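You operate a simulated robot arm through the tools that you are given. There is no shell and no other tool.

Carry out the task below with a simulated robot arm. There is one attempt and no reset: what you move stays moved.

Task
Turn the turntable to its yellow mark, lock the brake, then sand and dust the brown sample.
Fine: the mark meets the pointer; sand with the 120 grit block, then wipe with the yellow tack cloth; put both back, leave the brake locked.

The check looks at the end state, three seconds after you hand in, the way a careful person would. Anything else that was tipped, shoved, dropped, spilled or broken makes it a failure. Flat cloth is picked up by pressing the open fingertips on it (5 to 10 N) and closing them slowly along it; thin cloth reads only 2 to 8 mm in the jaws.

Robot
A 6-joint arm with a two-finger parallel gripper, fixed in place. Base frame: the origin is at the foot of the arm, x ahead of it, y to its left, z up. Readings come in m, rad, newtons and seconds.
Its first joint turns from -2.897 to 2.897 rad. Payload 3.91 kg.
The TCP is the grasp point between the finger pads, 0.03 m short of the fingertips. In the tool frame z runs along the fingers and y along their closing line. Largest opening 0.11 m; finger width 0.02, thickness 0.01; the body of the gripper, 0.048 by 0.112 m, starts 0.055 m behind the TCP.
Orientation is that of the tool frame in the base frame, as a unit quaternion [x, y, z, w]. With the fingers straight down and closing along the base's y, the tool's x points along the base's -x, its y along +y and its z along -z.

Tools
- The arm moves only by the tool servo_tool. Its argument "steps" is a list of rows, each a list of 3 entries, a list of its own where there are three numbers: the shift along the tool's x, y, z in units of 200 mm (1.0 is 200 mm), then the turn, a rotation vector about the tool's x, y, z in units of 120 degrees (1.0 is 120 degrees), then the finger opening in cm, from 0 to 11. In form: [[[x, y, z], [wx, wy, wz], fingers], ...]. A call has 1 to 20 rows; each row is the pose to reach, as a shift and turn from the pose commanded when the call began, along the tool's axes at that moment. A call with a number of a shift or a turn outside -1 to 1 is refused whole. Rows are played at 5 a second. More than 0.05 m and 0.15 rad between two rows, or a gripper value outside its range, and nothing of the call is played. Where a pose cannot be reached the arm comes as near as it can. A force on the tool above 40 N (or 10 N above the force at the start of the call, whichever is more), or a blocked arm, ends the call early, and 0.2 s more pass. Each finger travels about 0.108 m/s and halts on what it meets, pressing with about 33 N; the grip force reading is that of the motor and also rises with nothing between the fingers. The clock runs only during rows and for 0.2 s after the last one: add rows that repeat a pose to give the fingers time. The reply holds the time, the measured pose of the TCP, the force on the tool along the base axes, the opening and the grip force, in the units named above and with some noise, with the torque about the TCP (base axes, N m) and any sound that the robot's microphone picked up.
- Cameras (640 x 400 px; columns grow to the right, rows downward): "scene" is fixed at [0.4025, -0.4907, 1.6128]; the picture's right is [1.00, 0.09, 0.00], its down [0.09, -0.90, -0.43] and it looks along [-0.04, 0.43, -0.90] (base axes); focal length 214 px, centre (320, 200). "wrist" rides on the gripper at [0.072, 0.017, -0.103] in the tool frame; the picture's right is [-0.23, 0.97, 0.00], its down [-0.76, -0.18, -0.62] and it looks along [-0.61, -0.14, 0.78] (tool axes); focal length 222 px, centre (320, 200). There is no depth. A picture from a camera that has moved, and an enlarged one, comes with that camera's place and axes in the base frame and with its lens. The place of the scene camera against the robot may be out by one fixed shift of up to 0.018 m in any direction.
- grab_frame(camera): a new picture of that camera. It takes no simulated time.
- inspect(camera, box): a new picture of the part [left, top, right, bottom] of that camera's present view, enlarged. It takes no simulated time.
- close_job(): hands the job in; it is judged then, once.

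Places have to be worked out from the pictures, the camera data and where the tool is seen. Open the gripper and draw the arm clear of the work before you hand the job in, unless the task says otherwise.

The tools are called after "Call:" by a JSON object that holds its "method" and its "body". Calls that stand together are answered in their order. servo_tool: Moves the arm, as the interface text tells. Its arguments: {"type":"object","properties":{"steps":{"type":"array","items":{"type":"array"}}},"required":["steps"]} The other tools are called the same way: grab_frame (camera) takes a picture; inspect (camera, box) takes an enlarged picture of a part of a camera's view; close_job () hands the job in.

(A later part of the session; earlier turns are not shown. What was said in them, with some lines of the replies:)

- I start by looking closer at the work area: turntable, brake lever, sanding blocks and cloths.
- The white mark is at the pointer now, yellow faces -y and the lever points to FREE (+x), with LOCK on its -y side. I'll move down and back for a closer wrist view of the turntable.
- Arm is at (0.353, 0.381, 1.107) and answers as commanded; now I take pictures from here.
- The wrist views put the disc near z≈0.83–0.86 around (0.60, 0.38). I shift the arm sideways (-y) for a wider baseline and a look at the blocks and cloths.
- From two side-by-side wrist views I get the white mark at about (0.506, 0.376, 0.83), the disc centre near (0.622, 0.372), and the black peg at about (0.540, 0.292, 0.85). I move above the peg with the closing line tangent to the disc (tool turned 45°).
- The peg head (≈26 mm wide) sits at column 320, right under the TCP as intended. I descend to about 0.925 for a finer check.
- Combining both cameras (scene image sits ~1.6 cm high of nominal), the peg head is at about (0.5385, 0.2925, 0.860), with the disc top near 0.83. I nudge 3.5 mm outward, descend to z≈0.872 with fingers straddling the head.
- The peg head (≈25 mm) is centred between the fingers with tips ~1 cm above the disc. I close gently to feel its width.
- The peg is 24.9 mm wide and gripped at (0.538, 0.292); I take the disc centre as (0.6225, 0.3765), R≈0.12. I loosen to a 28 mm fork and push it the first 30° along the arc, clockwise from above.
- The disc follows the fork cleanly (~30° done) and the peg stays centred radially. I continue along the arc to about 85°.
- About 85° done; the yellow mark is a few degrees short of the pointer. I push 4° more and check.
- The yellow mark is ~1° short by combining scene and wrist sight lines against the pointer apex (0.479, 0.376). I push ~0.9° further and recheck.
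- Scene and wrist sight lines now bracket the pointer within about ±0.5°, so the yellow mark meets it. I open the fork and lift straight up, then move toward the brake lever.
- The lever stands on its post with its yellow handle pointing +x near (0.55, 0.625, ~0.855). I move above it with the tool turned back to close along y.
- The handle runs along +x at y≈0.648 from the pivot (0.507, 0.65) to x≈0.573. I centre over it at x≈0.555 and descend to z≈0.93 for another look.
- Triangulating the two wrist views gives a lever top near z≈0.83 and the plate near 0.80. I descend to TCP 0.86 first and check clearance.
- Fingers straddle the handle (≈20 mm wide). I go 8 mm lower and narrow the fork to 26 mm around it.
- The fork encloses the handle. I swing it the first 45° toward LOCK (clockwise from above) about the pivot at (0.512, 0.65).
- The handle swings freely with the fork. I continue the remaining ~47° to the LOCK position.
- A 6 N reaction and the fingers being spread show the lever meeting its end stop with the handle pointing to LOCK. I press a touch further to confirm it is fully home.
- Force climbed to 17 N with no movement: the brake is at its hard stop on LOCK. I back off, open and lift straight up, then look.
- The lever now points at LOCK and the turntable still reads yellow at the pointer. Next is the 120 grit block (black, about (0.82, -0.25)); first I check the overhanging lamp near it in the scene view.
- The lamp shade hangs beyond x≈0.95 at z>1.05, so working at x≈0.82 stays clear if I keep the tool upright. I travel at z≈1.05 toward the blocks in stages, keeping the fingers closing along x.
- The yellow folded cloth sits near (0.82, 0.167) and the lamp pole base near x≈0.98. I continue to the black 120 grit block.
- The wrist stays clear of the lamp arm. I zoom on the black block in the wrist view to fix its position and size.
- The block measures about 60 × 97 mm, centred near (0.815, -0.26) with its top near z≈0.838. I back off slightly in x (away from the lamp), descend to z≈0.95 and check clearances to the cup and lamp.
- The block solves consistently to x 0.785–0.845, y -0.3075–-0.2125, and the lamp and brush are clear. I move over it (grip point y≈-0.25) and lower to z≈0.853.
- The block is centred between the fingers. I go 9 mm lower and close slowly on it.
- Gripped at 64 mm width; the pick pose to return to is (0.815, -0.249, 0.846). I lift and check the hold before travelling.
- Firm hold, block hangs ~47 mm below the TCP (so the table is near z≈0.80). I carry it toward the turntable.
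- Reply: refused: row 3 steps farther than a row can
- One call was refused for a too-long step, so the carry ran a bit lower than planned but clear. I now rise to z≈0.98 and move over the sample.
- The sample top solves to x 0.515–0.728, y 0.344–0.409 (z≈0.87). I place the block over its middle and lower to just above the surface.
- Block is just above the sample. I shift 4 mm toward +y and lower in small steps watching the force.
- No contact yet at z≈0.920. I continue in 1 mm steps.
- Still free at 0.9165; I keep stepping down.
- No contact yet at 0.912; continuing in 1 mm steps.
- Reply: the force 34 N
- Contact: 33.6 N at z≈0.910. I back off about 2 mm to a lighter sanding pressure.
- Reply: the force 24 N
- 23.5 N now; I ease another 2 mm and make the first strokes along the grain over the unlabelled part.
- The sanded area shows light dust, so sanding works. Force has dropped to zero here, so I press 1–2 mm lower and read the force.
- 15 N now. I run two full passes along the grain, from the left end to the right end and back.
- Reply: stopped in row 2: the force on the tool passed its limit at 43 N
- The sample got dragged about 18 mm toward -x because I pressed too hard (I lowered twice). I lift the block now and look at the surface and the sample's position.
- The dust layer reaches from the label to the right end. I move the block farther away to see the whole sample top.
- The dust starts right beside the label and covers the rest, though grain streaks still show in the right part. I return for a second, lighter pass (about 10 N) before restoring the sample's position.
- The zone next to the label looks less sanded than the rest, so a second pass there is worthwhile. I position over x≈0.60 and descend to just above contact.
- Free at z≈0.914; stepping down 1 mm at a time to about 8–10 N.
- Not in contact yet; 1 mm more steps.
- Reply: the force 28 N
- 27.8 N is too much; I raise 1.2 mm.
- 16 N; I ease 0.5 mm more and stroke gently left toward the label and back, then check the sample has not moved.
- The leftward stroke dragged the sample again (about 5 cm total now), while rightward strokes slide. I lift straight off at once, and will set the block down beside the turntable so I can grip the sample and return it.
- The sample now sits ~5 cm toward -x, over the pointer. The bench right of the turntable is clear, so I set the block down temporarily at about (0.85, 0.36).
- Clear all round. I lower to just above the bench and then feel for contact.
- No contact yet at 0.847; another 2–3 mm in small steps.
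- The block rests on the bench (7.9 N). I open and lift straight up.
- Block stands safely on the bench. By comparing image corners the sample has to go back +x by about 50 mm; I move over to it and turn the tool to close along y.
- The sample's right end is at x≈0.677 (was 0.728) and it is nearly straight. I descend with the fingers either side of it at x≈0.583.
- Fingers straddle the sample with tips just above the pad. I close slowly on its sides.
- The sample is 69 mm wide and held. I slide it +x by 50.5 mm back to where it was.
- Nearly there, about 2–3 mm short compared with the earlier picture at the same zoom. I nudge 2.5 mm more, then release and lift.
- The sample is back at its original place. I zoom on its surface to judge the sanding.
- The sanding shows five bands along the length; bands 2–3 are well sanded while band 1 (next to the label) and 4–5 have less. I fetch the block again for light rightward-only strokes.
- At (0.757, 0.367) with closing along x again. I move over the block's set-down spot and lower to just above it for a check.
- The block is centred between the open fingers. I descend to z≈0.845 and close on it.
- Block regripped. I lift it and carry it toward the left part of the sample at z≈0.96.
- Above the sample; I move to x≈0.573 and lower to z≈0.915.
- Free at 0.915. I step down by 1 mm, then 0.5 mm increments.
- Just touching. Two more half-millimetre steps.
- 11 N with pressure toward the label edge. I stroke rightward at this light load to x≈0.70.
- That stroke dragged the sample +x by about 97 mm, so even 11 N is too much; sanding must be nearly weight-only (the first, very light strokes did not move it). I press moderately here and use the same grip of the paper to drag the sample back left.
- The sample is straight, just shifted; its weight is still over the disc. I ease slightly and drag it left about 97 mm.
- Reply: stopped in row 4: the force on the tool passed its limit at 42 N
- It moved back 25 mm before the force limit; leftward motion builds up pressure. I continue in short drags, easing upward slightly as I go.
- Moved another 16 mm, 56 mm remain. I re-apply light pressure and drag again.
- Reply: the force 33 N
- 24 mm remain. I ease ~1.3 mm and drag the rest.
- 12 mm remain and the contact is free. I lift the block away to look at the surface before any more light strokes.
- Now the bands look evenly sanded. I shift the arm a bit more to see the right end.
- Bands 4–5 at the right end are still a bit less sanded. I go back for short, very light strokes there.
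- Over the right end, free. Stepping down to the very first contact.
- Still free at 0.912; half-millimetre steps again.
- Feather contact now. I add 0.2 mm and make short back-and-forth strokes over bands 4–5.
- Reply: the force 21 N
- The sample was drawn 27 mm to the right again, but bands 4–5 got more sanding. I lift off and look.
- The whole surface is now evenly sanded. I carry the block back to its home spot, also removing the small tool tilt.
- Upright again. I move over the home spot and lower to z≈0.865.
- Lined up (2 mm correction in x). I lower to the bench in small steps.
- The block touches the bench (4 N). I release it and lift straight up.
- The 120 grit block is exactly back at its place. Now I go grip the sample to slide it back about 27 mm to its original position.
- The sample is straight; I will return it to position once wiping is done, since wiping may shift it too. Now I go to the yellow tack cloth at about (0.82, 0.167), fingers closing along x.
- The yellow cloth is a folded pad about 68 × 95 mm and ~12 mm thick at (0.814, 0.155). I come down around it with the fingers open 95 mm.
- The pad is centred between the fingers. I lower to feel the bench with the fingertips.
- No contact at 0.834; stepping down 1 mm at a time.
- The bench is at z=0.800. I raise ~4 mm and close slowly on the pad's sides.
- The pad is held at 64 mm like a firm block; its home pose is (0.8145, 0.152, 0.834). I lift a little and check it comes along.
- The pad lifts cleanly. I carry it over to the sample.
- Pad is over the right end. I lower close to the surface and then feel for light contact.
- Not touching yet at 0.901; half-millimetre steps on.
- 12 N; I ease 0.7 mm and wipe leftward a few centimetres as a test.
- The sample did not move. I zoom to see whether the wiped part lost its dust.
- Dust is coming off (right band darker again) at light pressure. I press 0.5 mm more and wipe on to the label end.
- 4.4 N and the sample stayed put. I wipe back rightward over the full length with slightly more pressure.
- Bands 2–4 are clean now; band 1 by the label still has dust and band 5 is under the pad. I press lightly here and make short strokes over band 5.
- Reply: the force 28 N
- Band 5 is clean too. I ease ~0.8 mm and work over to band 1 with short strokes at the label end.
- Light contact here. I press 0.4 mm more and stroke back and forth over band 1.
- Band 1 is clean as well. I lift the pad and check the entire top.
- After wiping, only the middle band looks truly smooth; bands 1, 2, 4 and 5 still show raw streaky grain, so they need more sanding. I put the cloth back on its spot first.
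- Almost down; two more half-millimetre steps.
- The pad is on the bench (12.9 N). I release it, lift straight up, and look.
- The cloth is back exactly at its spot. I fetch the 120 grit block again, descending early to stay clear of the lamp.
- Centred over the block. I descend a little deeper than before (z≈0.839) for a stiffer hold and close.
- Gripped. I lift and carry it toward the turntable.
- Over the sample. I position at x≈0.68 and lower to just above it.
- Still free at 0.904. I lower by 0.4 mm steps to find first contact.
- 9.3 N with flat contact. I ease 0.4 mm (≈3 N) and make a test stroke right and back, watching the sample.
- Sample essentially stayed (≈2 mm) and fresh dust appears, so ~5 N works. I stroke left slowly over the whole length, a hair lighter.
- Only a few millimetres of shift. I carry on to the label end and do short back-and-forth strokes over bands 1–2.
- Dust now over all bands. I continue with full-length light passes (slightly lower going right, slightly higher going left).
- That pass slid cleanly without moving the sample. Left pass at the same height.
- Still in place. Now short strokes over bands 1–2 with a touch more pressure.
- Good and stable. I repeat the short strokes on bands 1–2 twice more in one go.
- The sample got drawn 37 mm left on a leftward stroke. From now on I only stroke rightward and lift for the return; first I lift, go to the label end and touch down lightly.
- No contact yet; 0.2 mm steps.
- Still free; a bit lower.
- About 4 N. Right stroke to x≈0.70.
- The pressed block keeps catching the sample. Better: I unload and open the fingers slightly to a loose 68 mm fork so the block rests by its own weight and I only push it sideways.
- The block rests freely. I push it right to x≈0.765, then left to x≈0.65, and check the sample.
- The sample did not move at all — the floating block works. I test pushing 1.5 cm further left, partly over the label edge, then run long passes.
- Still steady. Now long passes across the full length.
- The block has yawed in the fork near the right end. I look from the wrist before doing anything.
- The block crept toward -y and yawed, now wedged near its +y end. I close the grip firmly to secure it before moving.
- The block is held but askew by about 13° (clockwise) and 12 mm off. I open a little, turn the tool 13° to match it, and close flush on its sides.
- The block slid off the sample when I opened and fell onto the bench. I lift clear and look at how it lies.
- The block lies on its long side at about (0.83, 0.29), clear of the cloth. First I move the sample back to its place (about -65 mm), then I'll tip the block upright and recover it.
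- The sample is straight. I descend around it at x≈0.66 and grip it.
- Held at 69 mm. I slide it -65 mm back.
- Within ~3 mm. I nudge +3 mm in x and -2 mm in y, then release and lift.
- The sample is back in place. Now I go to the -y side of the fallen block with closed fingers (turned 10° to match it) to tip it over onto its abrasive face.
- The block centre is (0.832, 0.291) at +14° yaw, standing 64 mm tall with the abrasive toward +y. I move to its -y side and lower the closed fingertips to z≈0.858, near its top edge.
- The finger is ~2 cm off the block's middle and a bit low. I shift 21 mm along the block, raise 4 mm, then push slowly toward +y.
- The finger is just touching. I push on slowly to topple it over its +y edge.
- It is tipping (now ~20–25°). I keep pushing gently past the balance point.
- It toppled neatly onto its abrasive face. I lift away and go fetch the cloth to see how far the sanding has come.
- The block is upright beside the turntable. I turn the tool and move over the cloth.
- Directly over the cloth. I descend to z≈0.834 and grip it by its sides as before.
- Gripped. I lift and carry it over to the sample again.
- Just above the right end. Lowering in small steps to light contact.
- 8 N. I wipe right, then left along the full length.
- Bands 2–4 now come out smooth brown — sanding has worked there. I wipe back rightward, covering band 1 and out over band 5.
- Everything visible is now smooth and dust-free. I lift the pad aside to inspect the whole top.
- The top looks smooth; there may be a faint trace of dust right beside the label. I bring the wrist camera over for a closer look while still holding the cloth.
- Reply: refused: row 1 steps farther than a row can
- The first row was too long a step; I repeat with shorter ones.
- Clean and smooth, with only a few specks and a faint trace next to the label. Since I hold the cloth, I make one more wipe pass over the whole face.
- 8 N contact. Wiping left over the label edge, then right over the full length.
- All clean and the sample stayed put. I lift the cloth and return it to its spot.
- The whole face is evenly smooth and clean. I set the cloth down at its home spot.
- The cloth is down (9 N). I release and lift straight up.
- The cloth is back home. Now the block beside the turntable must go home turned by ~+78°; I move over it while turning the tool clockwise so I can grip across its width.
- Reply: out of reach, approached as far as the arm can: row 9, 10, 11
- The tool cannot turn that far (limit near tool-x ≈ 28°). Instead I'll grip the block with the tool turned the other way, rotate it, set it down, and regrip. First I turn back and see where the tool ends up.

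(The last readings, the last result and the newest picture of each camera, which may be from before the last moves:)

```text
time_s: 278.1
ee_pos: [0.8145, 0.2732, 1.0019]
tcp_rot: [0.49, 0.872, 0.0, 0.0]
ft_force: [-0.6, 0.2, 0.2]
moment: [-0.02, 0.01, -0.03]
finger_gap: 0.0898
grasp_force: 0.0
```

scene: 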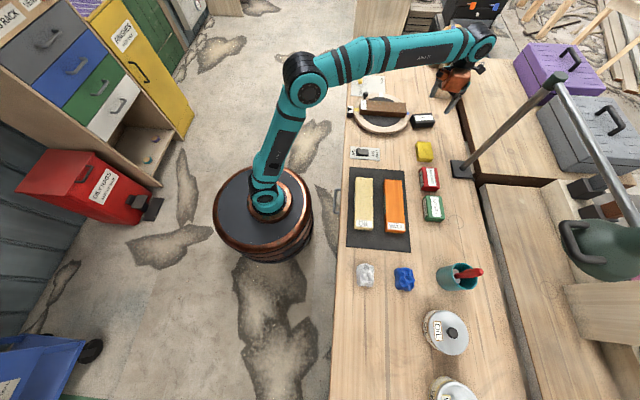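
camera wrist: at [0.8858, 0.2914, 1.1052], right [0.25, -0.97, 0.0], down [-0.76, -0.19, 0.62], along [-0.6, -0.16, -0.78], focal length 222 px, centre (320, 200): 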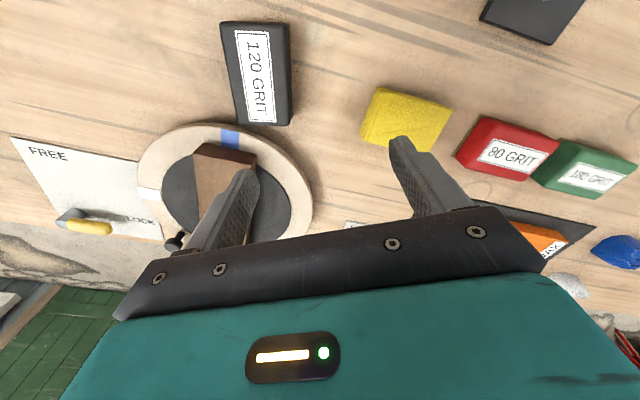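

Back to tool-x ≈ 121°, at (0.8145, 0.273). I turn on to 194° and move over the block's centre (0.824, 0.341).

Call:
{"method": "servo_tool", "body": {"steps": [[[0.027, 0.022, 0], [0, 0, -0.0606], 9], [[0.053, 0.0435, 0], [0, 0, -0.1212], 9], [[0.08, 0.065, 0], [0, 0, -0.1818], 9], [[0.106, 0.087, 0], [0, 0, -0.2424], 9], [[0.133, 0.109, 0], [0, 0, -0.303], 9], [[0.16, 0.13, 0.05], [0, 0, -0.3636], 9], [[0.186, 0.152, 0.1], [0, 0, -0.4242], 9], [[0.213, 0.174, 0.15], [0, 0, -0.4848], 9], [[0.239, 0.196, 0.2], [0, 0, -0.5454], 9], [[0.266, 0.2175, 0.25], [0, 0, -0.606], 9], [[0.266, 0.2175, 0.25], [0, 0, -0.606], 9]]}}

Call:
{"method": "grab_frame", "body": {"camera": "wrist"}}

Call:
{"method": "inspect", "body": {"camera": "wrist", "box": [220, 60, 440, 210]}}

```text
time_s: 280.5
ee_pos: [0.8246, 0.3408, 0.9514]
tcp_rot: [-0.121, 0.993, -0.001, 0.0]
ft_force: [-0.1, -0.3, -0.2]
moment: [-0.02, 0.02, -0.01]
finger_gap: 0.0901
grasp_force: 0.1
```

```text
taken
camera wrist: at [0.7502, 0.3404, 1.0548], right [-0.01, 1.0, 0.0], down [0.78, 0.01, 0.62], along [0.62, 0.01, -0.78], focal length 222 px, centre (320, 200)
```

wrist: 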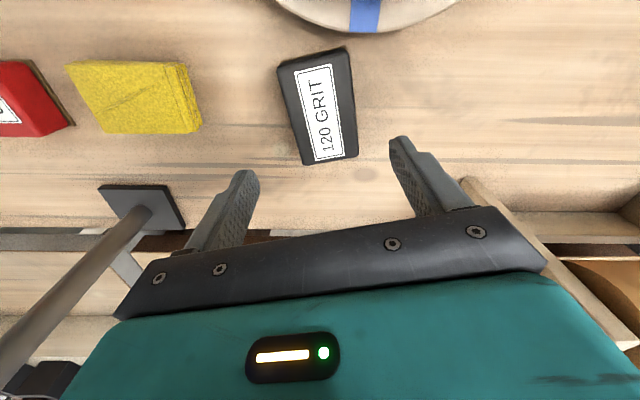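

```text
2.67 times, centred on (330, 135) of wrist
camera zoom: at [0.7502, 0.3404, 1.0548], right [-0.01, 1.0, 0.0], down [0.78, 0.01, 0.62], along [0.62, 0.01, -0.78], focal length 592 px, centre (293, 373)
```

zoom: 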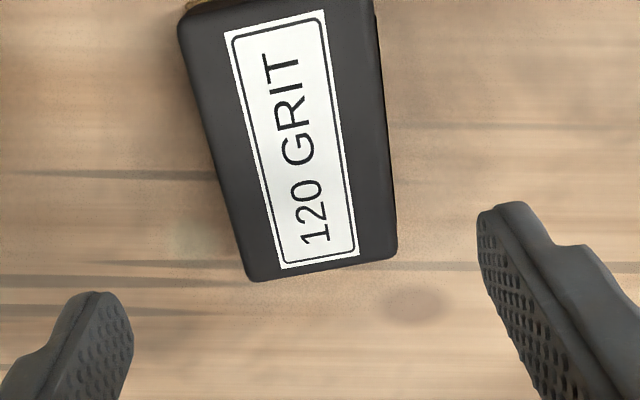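

The block is 12 mm off along its length and aligned with the tool. I correct, descend to z≈0.842 and close across its width.

Call:
{"method": "servo_tool", "body": {"steps": [[[0.03, 0, 0.1], [0, 0, 0], 9], [[0.06, 0, 0.25], [0, 0, 0], 9], [[0.06, 0, 0.4], [0, 0, 0], 9], [[0.06, 0, 0.5], [0, 0, 0], 9], [[0.06, 0, 0.545], [0, 0, 0], 9], [[0.06, 0, 0.545], [0, 0, 0], 8.2], [[0.06, 0, 0.545], [0, 0, 0], 7.4], [[0.06, 0, 0.545], [0, 0, 0], 6.8], [[0.06, 0, 0.545], [0, 0, 0], 6.2], [[0.06, 0, 0.545], [0, 0, 0], 5.6], [[0.06, 0, 0.545], [0, 0, 0], 5.2]]}}

Call:
{"method": "inspect", "body": {"camera": "scene", "box": [390, 80, 470, 140]}}

```text
time_s: 282.9
ee_pos: [0.813, 0.3387, 0.843]
tcp_rot: [-0.119, 0.993, -0.001, 0.0]
ft_force: [0.1, 1.0, 0.4]
moment: [0.16, -0.01, 0.0]
finger_gap: 0.0646
grasp_force: 33.1
```

```text
6.67 times, centred on (430, 110) of scene
camera zoom: at [0.4025, -0.4907, 1.6128], right [1.0, 0.09, 0.0], down [0.09, -0.9, -0.43], along [-0.04, 0.43, -0.9], focal length 1430 px, centre (-413, 800)
```

zoom: 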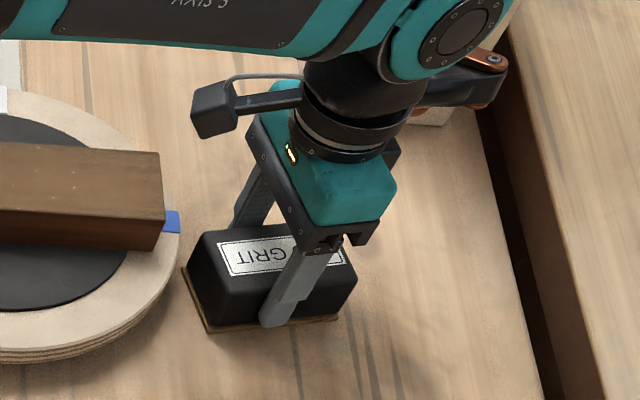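

Gripped. I lift it 6 cm and rotate counter-clockwise by 76° while moving slightly away from the disc.

Call:
{"method": "servo_tool", "body": {"steps": [[[0, 0, -0.1], [0, 0, 0], 5.2], [[0, 0, -0.3], [0, 0, 0], 5.2], [[-0.02, -0.02, -0.3], [0, 0, -0.0636], 5.2], [[-0.04, -0.04, -0.3], [0, 0, -0.1272], 5.2], [[-0.06, -0.06, -0.3], [0, 0, -0.1908], 5.2], [[-0.08, -0.08, -0.3], [0, 0, -0.2544], 5.2], [[-0.1, -0.1, -0.3], [0, 0, -0.318], 5.2], [[-0.109, -0.124, -0.3], [0, 0, -0.3816], 5.2], [[-0.109, -0.124, -0.3], [0, 0, -0.4452], 5.2], [[-0.109, -0.124, -0.3], [0, 0, -0.5088], 5.2], [[-0.109, -0.124, -0.3], [0, 0, -0.5724], 5.2], [[-0.109, -0.124, -0.3], [0, 0, -0.636], 5.2], [[-0.109, -0.124, -0.3], [0, 0, -0.636], 5.2]]}}

Call:
{"method": "inspect", "body": {"camera": "scene", "box": [390, 80, 470, 140]}}

Call:
{"method": "grab_frame", "body": {"camera": "wrist"}}

```text
time_s: 285.7
ee_pos: [0.8395, 0.3198, 0.9036]
tcp_rot: [0.708, -0.706, 0.0, 0.0]
ft_force: [-0.4, 0.4, -1.1]
moment: [0.03, 0.0, -0.01]
finger_gap: 0.0648
grasp_force: 33.4
```

```text
6.67 times, centred on (430, 110) of scene
camera zoom: at [0.4025, -0.4907, 1.6128], right [1.0, 0.09, 0.0], down [0.09, -0.9, -0.43], along [-0.04, 0.43, -0.9], focal length 1430 px, centre (-413, 800)
```

zoom: 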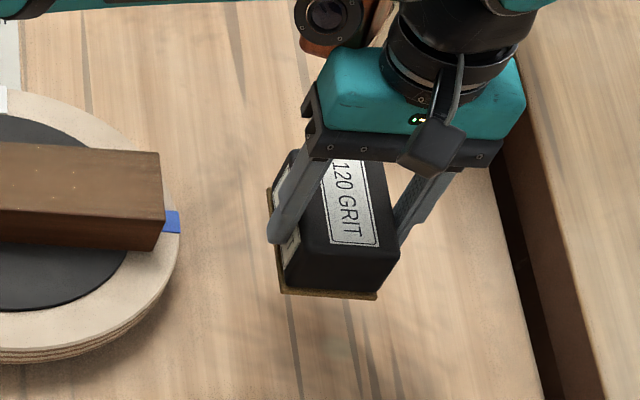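

```text
taken
camera wrist: at [0.8221, 0.2469, 1.0061], right [-0.97, 0.22, 0.0], down [0.17, 0.76, 0.62], along [0.14, 0.61, -0.78], focal length 222 px, centre (320, 200)
```

wrist: 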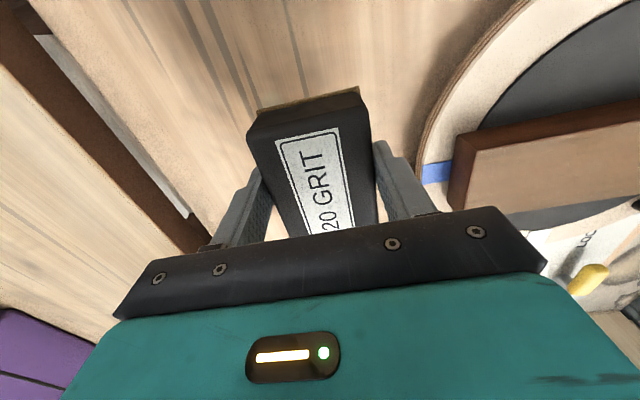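

The block now has the right heading (label reading toward -y). I set it down here to regrip from the other side.

Call:
{"method": "servo_tool", "body": {"steps": [[[0, 0, 0.1], [0, 0, 0], 5.2], [[0, 0, 0.2], [0, 0, 0], 5.2], [[0, 0, 0.27], [0, 0, 0], 5.2], [[0, 0, 0.285], [0, 0, 0], 5.2], [[0, 0, 0.292], [0, 0, 0], 5.2], [[0, 0, 0.297], [0, 0, 0], 5.2], [[0, 0, 0.297], [0, 0, 0], 5.2]]}}

```text
time_s: 287.3
ee_pos: [0.8402, 0.3181, 0.8439]
tcp_rot: [0.708, -0.706, 0.0, 0.0]
ft_force: [0.0, -1.2, -1.0]
moment: [-0.03, 0.02, 0.03]
finger_gap: 0.0646
grasp_force: 33.4
```

Call:
{"method": "servo_tool", "body": {"steps": [[[0, 0, 0.004], [0, 0, 0], 5.2], [[0, 0, 0.008], [0, 0, 0], 5.2], [[0, 0, 0.008], [0, 0, 0], 5.2]]}}

```text
time_s: 288.1
ee_pos: [0.8393, 0.3191, 0.8421]
tcp_rot: [0.708, -0.706, -0.001, 0.0]
ft_force: [-1.1, -1.9, 8.4]
moment: [0.19, 0.18, -0.06]
finger_gap: 0.0646
grasp_force: 33.2
```

On the bench. I release, lift, and turn the tool halfway round.

Call:
{"method": "servo_tool", "body": {"steps": [[[0, 0, 0], [0, 0, 0], 6.8], [[0, 0, 0], [0, 0, 0], 7.8], [[0, 0, 0], [0, 0, 0], 9], [[0, 0, 0], [0, 0, 0], 9], [[0, 0, -0.15], [0, 0, 0], 9], [[0, 0, -0.35], [0, 0, 0], 9], [[0, 0, -0.55], [0, 0, 0], 9], [[0, 0, -0.65], [0, 0, 0], 9], [[0, 0, -0.65], [0, 0, 0.068], 9], [[0, 0, -0.65], [0, 0, 0.136], 9], [[0, 0, -0.65], [0, 0, 0.204], 9], [[0, 0, -0.65], [0, 0, 0.272], 9], [[0, 0, -0.65], [0, 0, 0.34], 9], [[0, 0, -0.65], [0, 0, 0.408], 9], [[0, 0, -0.65], [0, 0, 0.476], 9], [[0, 0, -0.65], [0, 0, 0.544], 9], [[0, 0, -0.65], [0, 0, 0.612], 9], [[0, 0, -0.65], [0, 0, 0.68], 9], [[0, 0, -0.65], [0, 0, 0.748], 9]]}}

Call:
{"method": "servo_tool", "body": {"steps": [[[0, 0, 0], [0, 0, 0.068], 9], [[0, 0, 0], [0, 0, 0.136], 9], [[0, 0, 0], [0, 0, 0.204], 9], [[0, 0, 0], [0, 0, 0.272], 9], [[0, 0, 0], [0, 0, 0.34], 9], [[0, 0, 0], [0, 0, 0.408], 9], [[0, 0, 0], [0, 0, 0.476], 9], [[0, 0, 0], [0, 0, 0.544], 9], [[0, 0, 0], [0, 0, 0.612], 9], [[0, 0, 0], [0, 0, 0.68], 9], [[0, 0, 0], [0, 0, 0.75], 9], [[0, 0, 0], [0, 0, 0.75], 9]]}}

Call:
{"method": "grab_frame", "body": {"camera": "wrist"}}

Call:
{"method": "inspect", "body": {"camera": "scene", "box": [390, 80, 470, 140]}}

```text
time_s: 292.1
ee_pos: [0.8405, 0.3193, 0.9723]
tcp_rot: [-0.003, 1.0, 0.0, 0.0]
ft_force: [0.3, -0.7, -0.2]
moment: [0.0, -0.01, 0.01]
finger_gap: 0.09
grasp_force: 0.1
```

```text
time_s: 294.7
ee_pos: [0.8392, 0.3202, 0.9718]
tcp_rot: [0.705, 0.709, -0.001, 0.0]
ft_force: [0.0, -0.6, 0.5]
moment: [-0.04, 0.0, 0.0]
finger_gap: 0.09
grasp_force: 0.0
```

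```text
taken
camera wrist: at [0.8552, 0.3915, 1.075], right [0.98, -0.22, 0.0], down [-0.17, -0.76, 0.62], along [-0.14, -0.61, -0.78], focal length 222 px, centre (320, 200)
```

wrist: 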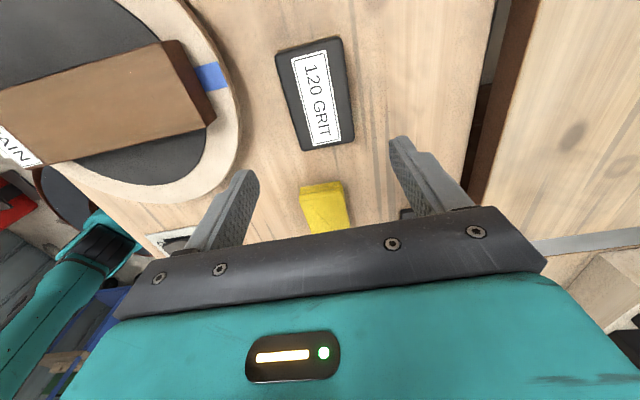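

```text
6.67 times, centred on (430, 110) of scene
camera zoom: at [0.4025, -0.4907, 1.6128], right [1.0, 0.09, 0.0], down [0.09, -0.9, -0.43], along [-0.04, 0.43, -0.9], focal length 1430 px, centre (-413, 800)
```

zoom: 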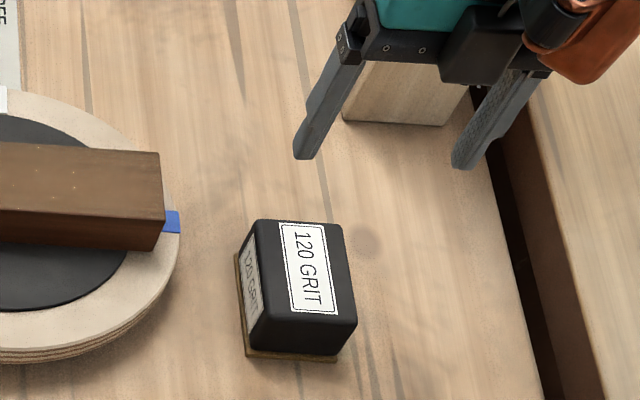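

The block stands correctly oriented at about (0.840, 0.328). I move +17 mm in y so the grip matches the original pick, descend and close.

Call:
{"method": "servo_tool", "body": {"steps": [[[0.04, 0.004, 0.1], [0, 0, 0], 9], [[0.087, 0.004, 0.25], [0, 0, 0], 9], [[0.087, 0.004, 0.42], [0, 0, 0], 9], [[0.087, 0.004, 0.56], [0, 0, 0], 9], [[0.087, 0.004, 0.63], [0, 0, 0], 9], [[0.087, 0.004, 0.63], [0, 0, 0], 8.2], [[0.087, 0.004, 0.63], [0, 0, 0], 7.4], [[0.087, 0.004, 0.63], [0, 0, 0], 6.8], [[0.087, 0.004, 0.63], [0, 0, 0], 6.2], [[0.087, 0.004, 0.63], [0, 0, 0], 5.6], [[0.087, 0.004, 0.63], [0, 0, 0], 5.2], [[0.087, 0.004, 0.63], [0, 0, 0], 5.2]]}}

Call:
{"method": "grab_frame", "body": {"camera": "wrist"}}

```text
time_s: 297.3
ee_pos: [0.8393, 0.3368, 0.8459]
tcp_rot: [0.704, 0.71, -0.001, 0.0]
ft_force: [0.1, 0.2, 0.1]
moment: [0.02, 0.03, 0.0]
finger_gap: 0.0643
grasp_force: 33.0
```

```text
taken
camera wrist: at [0.856, 0.4084, 0.9488], right [0.98, -0.22, 0.0], down [-0.17, -0.76, 0.62], along [-0.14, -0.61, -0.78], focal length 222 px, centre (320, 200)
```

wrist: 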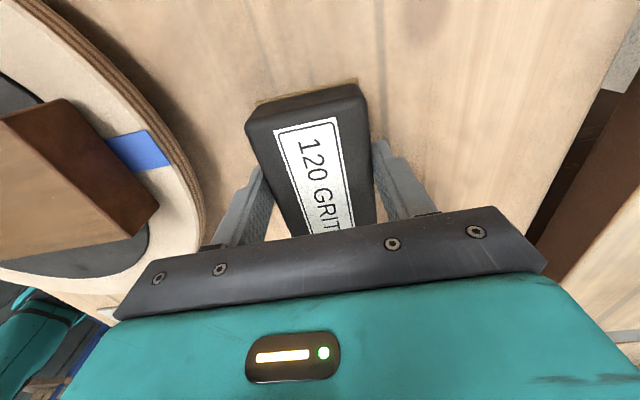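

The block sits ~9 mm further toward +y in the jaws than at the original pick. I reopen, shift 9 mm, and close again so the home pose stays clear of the cup and brush.

Call:
{"method": "servo_tool", "body": {"steps": [[[0, 0, 0], [0, 0, 0], 6.8], [[0, 0, 0], [0, 0, 0], 7.6], [[0.02, 0, 0], [0, 0, 0], 7.6], [[0.045, 0, 0], [0, 0, 0], 7.6], [[0.045, 0, 0], [0, 0, 0], 6.8], [[0.045, 0, 0], [0, 0, 0], 6.2], [[0.045, 0, 0], [0, 0, 0], 5.6], [[0.045, 0, 0], [0, 0, 0], 5.2], [[0.045, 0, 0], [0, 0, 0], 5.2]]}}

Call:
{"method": "grab_frame", "body": {"camera": "wrist"}}

```text
time_s: 299.3
ee_pos: [0.8406, 0.3461, 0.8457]
tcp_rot: [0.705, 0.709, -0.001, 0.001]
ft_force: [-0.5, 1.5, 1.1]
moment: [0.04, -0.1, 0.01]
finger_gap: 0.0643
grasp_force: 33.4
```

```text
taken
camera wrist: at [0.8561, 0.4181, 0.9486], right [0.98, -0.22, 0.0], down [-0.17, -0.76, 0.62], along [-0.14, -0.61, -0.78], focal length 222 px, centre (320, 200)
```

wrist: 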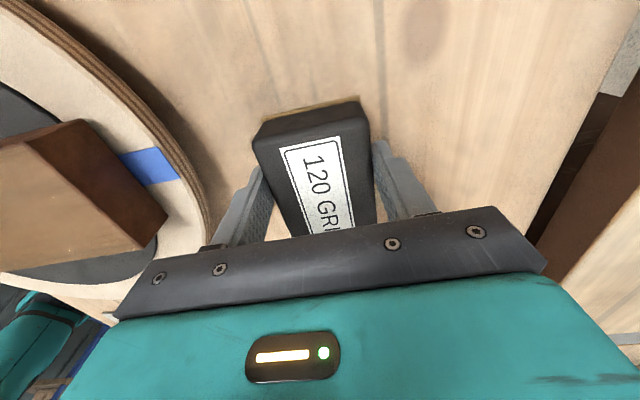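

Good: now ~6 mm the other way, so I'll set down at y≈-0.243. I lift and carry it home.

Call:
{"method": "servo_tool", "body": {"steps": [[[0, 0, -0.1], [0, 0, 0], 5.2], [[0, 0, -0.3], [0, 0, 0], 5.2], [[0, 0, -0.5], [0, 0, 0], 5.2], [[-0.1, -0.05, -0.62], [0, 0, 0], 5.2], [[-0.3, -0.12, -0.62], [0, 0, 0], 5.2], [[-0.5, -0.18, -0.62], [0, 0, 0], 5.2], [[-0.7, -0.24, -0.62], [0, 0, 0], 5.2], [[-0.9, -0.3, -0.62], [0, 0, 0], 5.2], [[-1.0, -0.3, -0.62], [0, 0, 0], 5.2]]}}

Call:
{"method": "servo_tool", "body": {"steps": [[[-0.2, 0, 0], [0, 0, 0], 5.2], [[-0.4, 0, 0], [0, 0, 0], 5.2], [[-0.6, 0, 0], [0, 0, 0], 5.2], [[-0.8, 0, 0], [0, 0, 0], 5.2], [[-1.0, 0, 0], [0, 0, 0], 5.2]]}}

Call:
{"method": "servo_tool", "body": {"steps": [[[-0.2, 0, 0.05], [0, 0, 0], 5.2], [[-0.4, 0, 0.15], [0, 0, 0], 5.2], [[-0.6, 0, 0.25], [0, 0, 0], 5.2], [[-0.8, 0.08, 0.3], [0, 0, 0], 5.2], [[-0.94, 0.17, 0.4], [0, 0, 0], 5.2], [[-0.94, 0.17, 0.5], [0, 0, 0], 5.2], [[-0.94, 0.17, 0.5], [0, 0, 0], 5.2]]}}

Call:
{"method": "inspect", "body": {"camera": "scene", "box": [400, 180, 540, 300]}}

Call:
{"method": "grab_frame", "body": {"camera": "wrist"}}

```text
time_s: 301.3
ee_pos: [0.7808, 0.1454, 0.9702]
tcp_rot: [0.705, 0.709, -0.001, 0.0]
ft_force: [-0.5, -0.3, -1.9]
moment: [0.02, 0.0, 0.01]
finger_gap: 0.0644
grasp_force: 33.2
```

```text
time_s: 302.5
ee_pos: [0.7845, -0.054, 0.9717]
tcp_rot: [0.704, 0.71, -0.001, 0.001]
ft_force: [0.4, 0.3, -1.2]
moment: [-0.03, 0.02, 0.0]
finger_gap: 0.0645
grasp_force: 32.8
```

```text
time_s: 304.1
ee_pos: [0.8175, -0.2423, 0.8714]
tcp_rot: [0.705, 0.709, 0.0, 0.001]
ft_force: [-0.6, 0.2, -2.4]
moment: [0.01, 0.01, 0.0]
finger_gap: 0.0645
grasp_force: 32.9
```

```text
3.33 times, centred on (470, 240) of scene
camera zoom: at [0.4025, -0.4907, 1.6128], right [1.0, 0.09, 0.0], down [0.09, -0.9, -0.43], along [-0.04, 0.43, -0.9], focal length 715 px, centre (-180, 67)
```

zoom: 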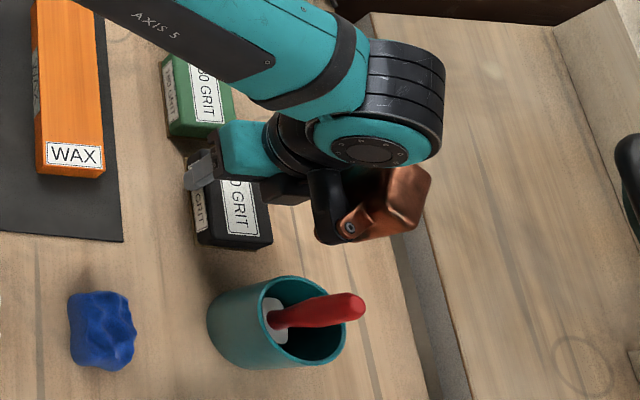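

```text
taken
camera wrist: at [0.8341, -0.1698, 0.9741], right [0.98, -0.22, 0.0], down [-0.17, -0.76, 0.62], along [-0.14, -0.61, -0.78], focal length 222 px, centre (320, 200)
```

wrist: 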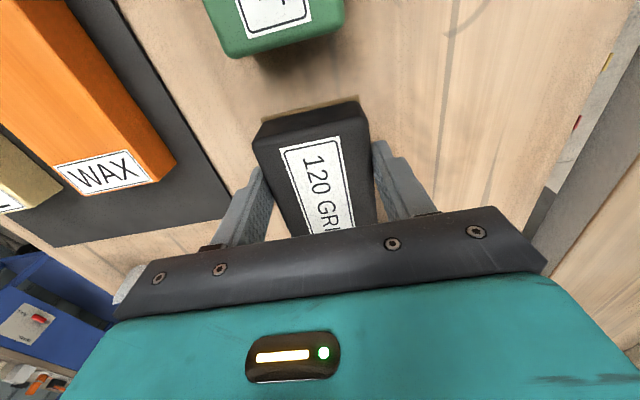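

Aligned over the home spot. I correct 2 mm in x and lower to the bench.

Call:
{"method": "servo_tool", "body": {"steps": [[[0, -0.011, 0.05], [0, 0, 0], 5.2], [[0, -0.011, 0.1], [0, 0, 0], 5.2], [[0, -0.011, 0.115], [0, 0, 0], 5.2], [[0, -0.011, 0.122], [0, 0, 0], 5.2], [[0, -0.011, 0.127], [0, 0, 0], 5.2], [[0, -0.011, 0.127], [0, 0, 0], 5.2]]}}

```text
time_s: 305.5
ee_pos: [0.8154, -0.2423, 0.8454]
tcp_rot: [0.705, 0.709, -0.001, 0.001]
ft_force: [0.4, -0.8, 8.4]
moment: [-0.12, 0.24, -0.06]
finger_gap: 0.0645
grasp_force: 33.0
```

The block is on the bench (8 N). I compare with the original picture before letting go.

Call:
{"method": "inspect", "body": {"camera": "scene", "box": [400, 200, 500, 300]}}

```text
4.00 times, centred on (450, 250) of scene
camera zoom: at [0.4025, -0.4907, 1.6128], right [1.0, 0.09, 0.0], down [0.09, -0.9, -0.43], along [-0.04, 0.43, -0.9], focal length 858 px, centre (-200, 0)
```

zoom: 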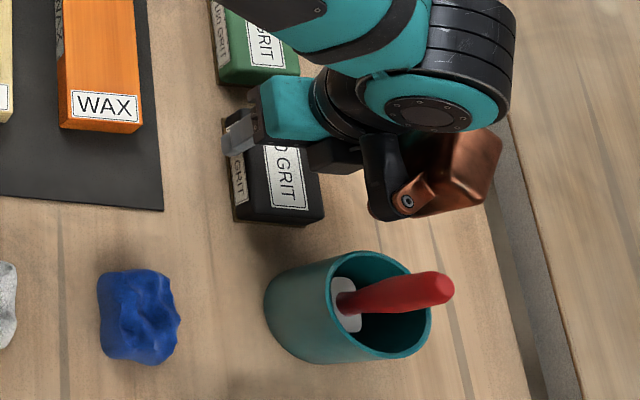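

It matches the original picture. I release, lift and withdraw.

Call:
{"method": "servo_tool", "body": {"steps": [[[0, 0, 0], [0, 0, 0], 6.8], [[0, 0, 0], [0, 0, 0], 7.8], [[0, 0, 0], [0, 0, 0], 9], [[0, 0, 0], [0, 0, 0], 9], [[0, 0, -0.15], [0, 0, 0], 9], [[0, 0, -0.35], [0, 0, 0], 9], [[0.05, -0.1, -0.5], [0, 0, 0], 9], [[0.2, -0.2, -0.6], [0, 0, 0], 9], [[0.4, -0.28, -0.65], [0, 0, 0], 9], [[0.6, -0.35, -0.65], [0, 0, 0], 9], [[0.8, -0.45, -0.65], [0, 0, 0], 9], [[1.0, -0.55, -0.65], [0, 0, 0], 9]]}}

Call:
{"method": "inspect", "body": {"camera": "scene", "box": [340, 140, 500, 300]}}

Call:
{"method": "inspect", "body": {"camera": "scene", "box": [340, 65, 420, 125]}}

```text
time_s: 308.1
ee_pos: [0.7051, -0.0427, 0.9743]
tcp_rot: [0.705, 0.71, -0.001, 0.0]
ft_force: [0.1, 0.8, -1.2]
moment: [0.05, 0.06, 0.02]
finger_gap: 0.0903
grasp_force: 0.0
```

```text
2.50 times, centred on (420, 220) of scene
camera zoom: at [0.4025, -0.4907, 1.6128], right [1.0, 0.09, 0.0], down [0.09, -0.9, -0.43], along [-0.04, 0.43, -0.9], focal length 536 px, centre (70, 150)
```

zoom: 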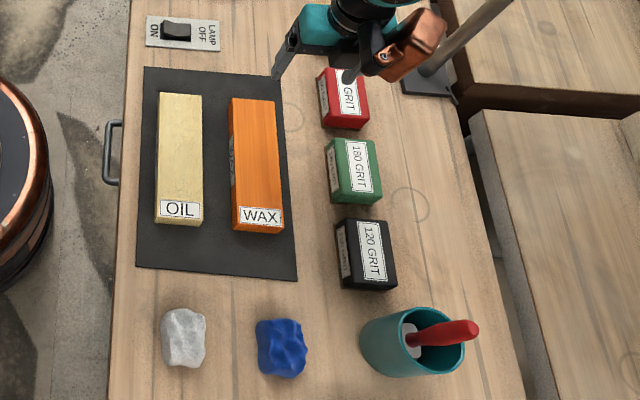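

```text
6.67 times, centred on (380, 95) of scene
camera zoom: at [0.4025, -0.4907, 1.6128], right [1.0, 0.09, 0.0], down [0.09, -0.9, -0.43], along [-0.04, 0.43, -0.9], focal length 1430 px, centre (-80, 900)
```

zoom: 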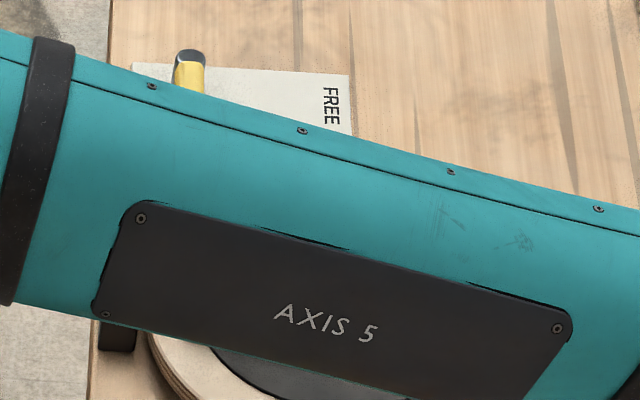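

The block row is exactly as at the start. I raise the arm and draw it back clear of the work for a final check.

Call:
{"method": "servo_tool", "body": {"steps": [[[0, -0.05, -0.15], [0, 0, 0], 9], [[0, -0.12, -0.35], [0, 0, 0], 9], [[0, -0.2, -0.55], [0, 0, 0], 9], [[0.1, -0.3, -0.7], [0, 0, 0], 9], [[0.25, -0.45, -0.8], [0, 0, 0], 10], [[0.4, -0.6, -0.9], [0, 0, 0], 11], [[0.5, -0.75, -1.0], [0, 0, 0], 11], [[0.6, -0.9, -1.0], [0, 0, 0], 11], [[0.6, -1.0, -1.0], [0, 0, 0], 11], [[0.6, -1.0, -1.0], [0, 0, 0], 11]]}}

Call:
{"method": "grab_frame", "body": {"camera": "scene"}}

Call:
{"method": "inspect", "body": {"camera": "scene", "box": [340, 60, 440, 170]}}

Call:
{"method": "inspect", "body": {"camera": "scene", "box": [350, 90, 400, 120]}}

```text
time_s: 310.3
ee_pos: [0.5042, 0.0766, 1.177]
tcp_rot: [0.704, 0.71, -0.001, 0.001]
ft_force: [-0.6, -0.5, -0.4]
moment: [-0.04, -0.01, 0.01]
finger_gap: 0.11
grasp_force: 0.2
```

```text
taken
```

scene: 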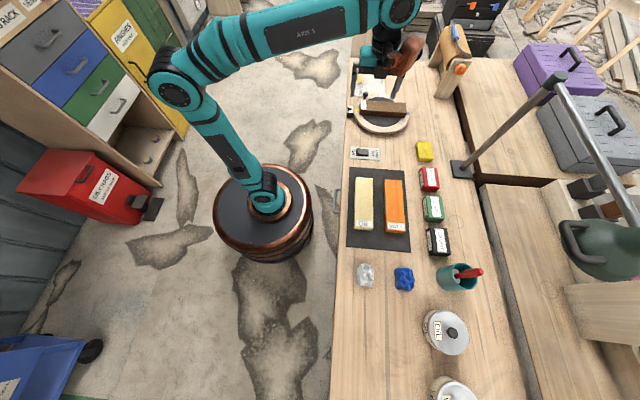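

```text
3.64 times, centred on (390, 115) of scene
camera zoom: at [0.4025, -0.4907, 1.6128], right [1.0, 0.09, 0.0], down [0.09, -0.9, -0.43], along [-0.04, 0.43, -0.9], focal length 780 px, centre (66, 509)
```

zoom: 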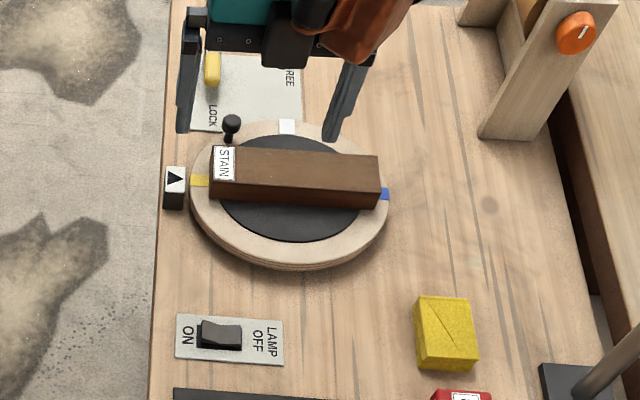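

```text
12.80 times, centred on (375, 105) of scene
camera zoom: at [0.4025, -0.4907, 1.6128], right [1.0, 0.09, 0.0], down [0.09, -0.9, -0.43], along [-0.04, 0.43, -0.9], focal length 2745 px, centre (-384, 1416)
```

zoom: 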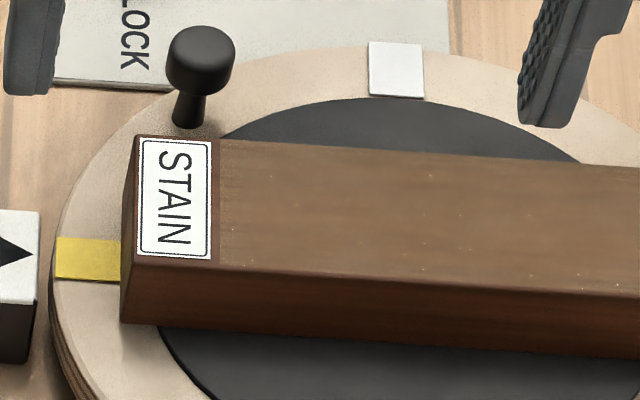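

Final state: yellow mark at the pointer, brake on LOCK, sample smooth, clean and in its original place, block and cloth back at home, gripper open and clear. I hand the job in.

Call:
{"method": "close_job", "body": {}}

```text
The job is handed in.
```

The job is handed in. By the cameras at hand-in, the end state matches the task, but I shifted the sample several times and dropped the sanding block once along the way.

**End state**
- **Turntable and brake:** The yellow mark is at the pointer, within about a degree. The brake lever is hard against its LOCK stop.
- **Sample:** The brown sample's top looks smooth and dust-free over its whole length, apart from a few tiny specks. I sanded it with the 120 grit block and wiped it with the yellow tack cloth.
- **Tools:** The block and the cloth are both back in their original places, facing the same way as before. The gripper is open and clear of the work.

**What went wrong along the way**
- **Sample shifted:** It was not held down, and pressing too hard dragged it by up to about 10 cm, more than once. I gripped it and slid it back, and in the last pictures it lines up with where it started.
- **Block dropped:** The block slid off the sample and fell about 6 cm onto the bench, landing on its side. I tipped it upright, turned it and put it back. I saw no damage, and it touched nothing else that I could see.
- **Sanding repeated:** After the first wipe only the middle section was actually smooth, so I sanded and wiped the whole face a second time.
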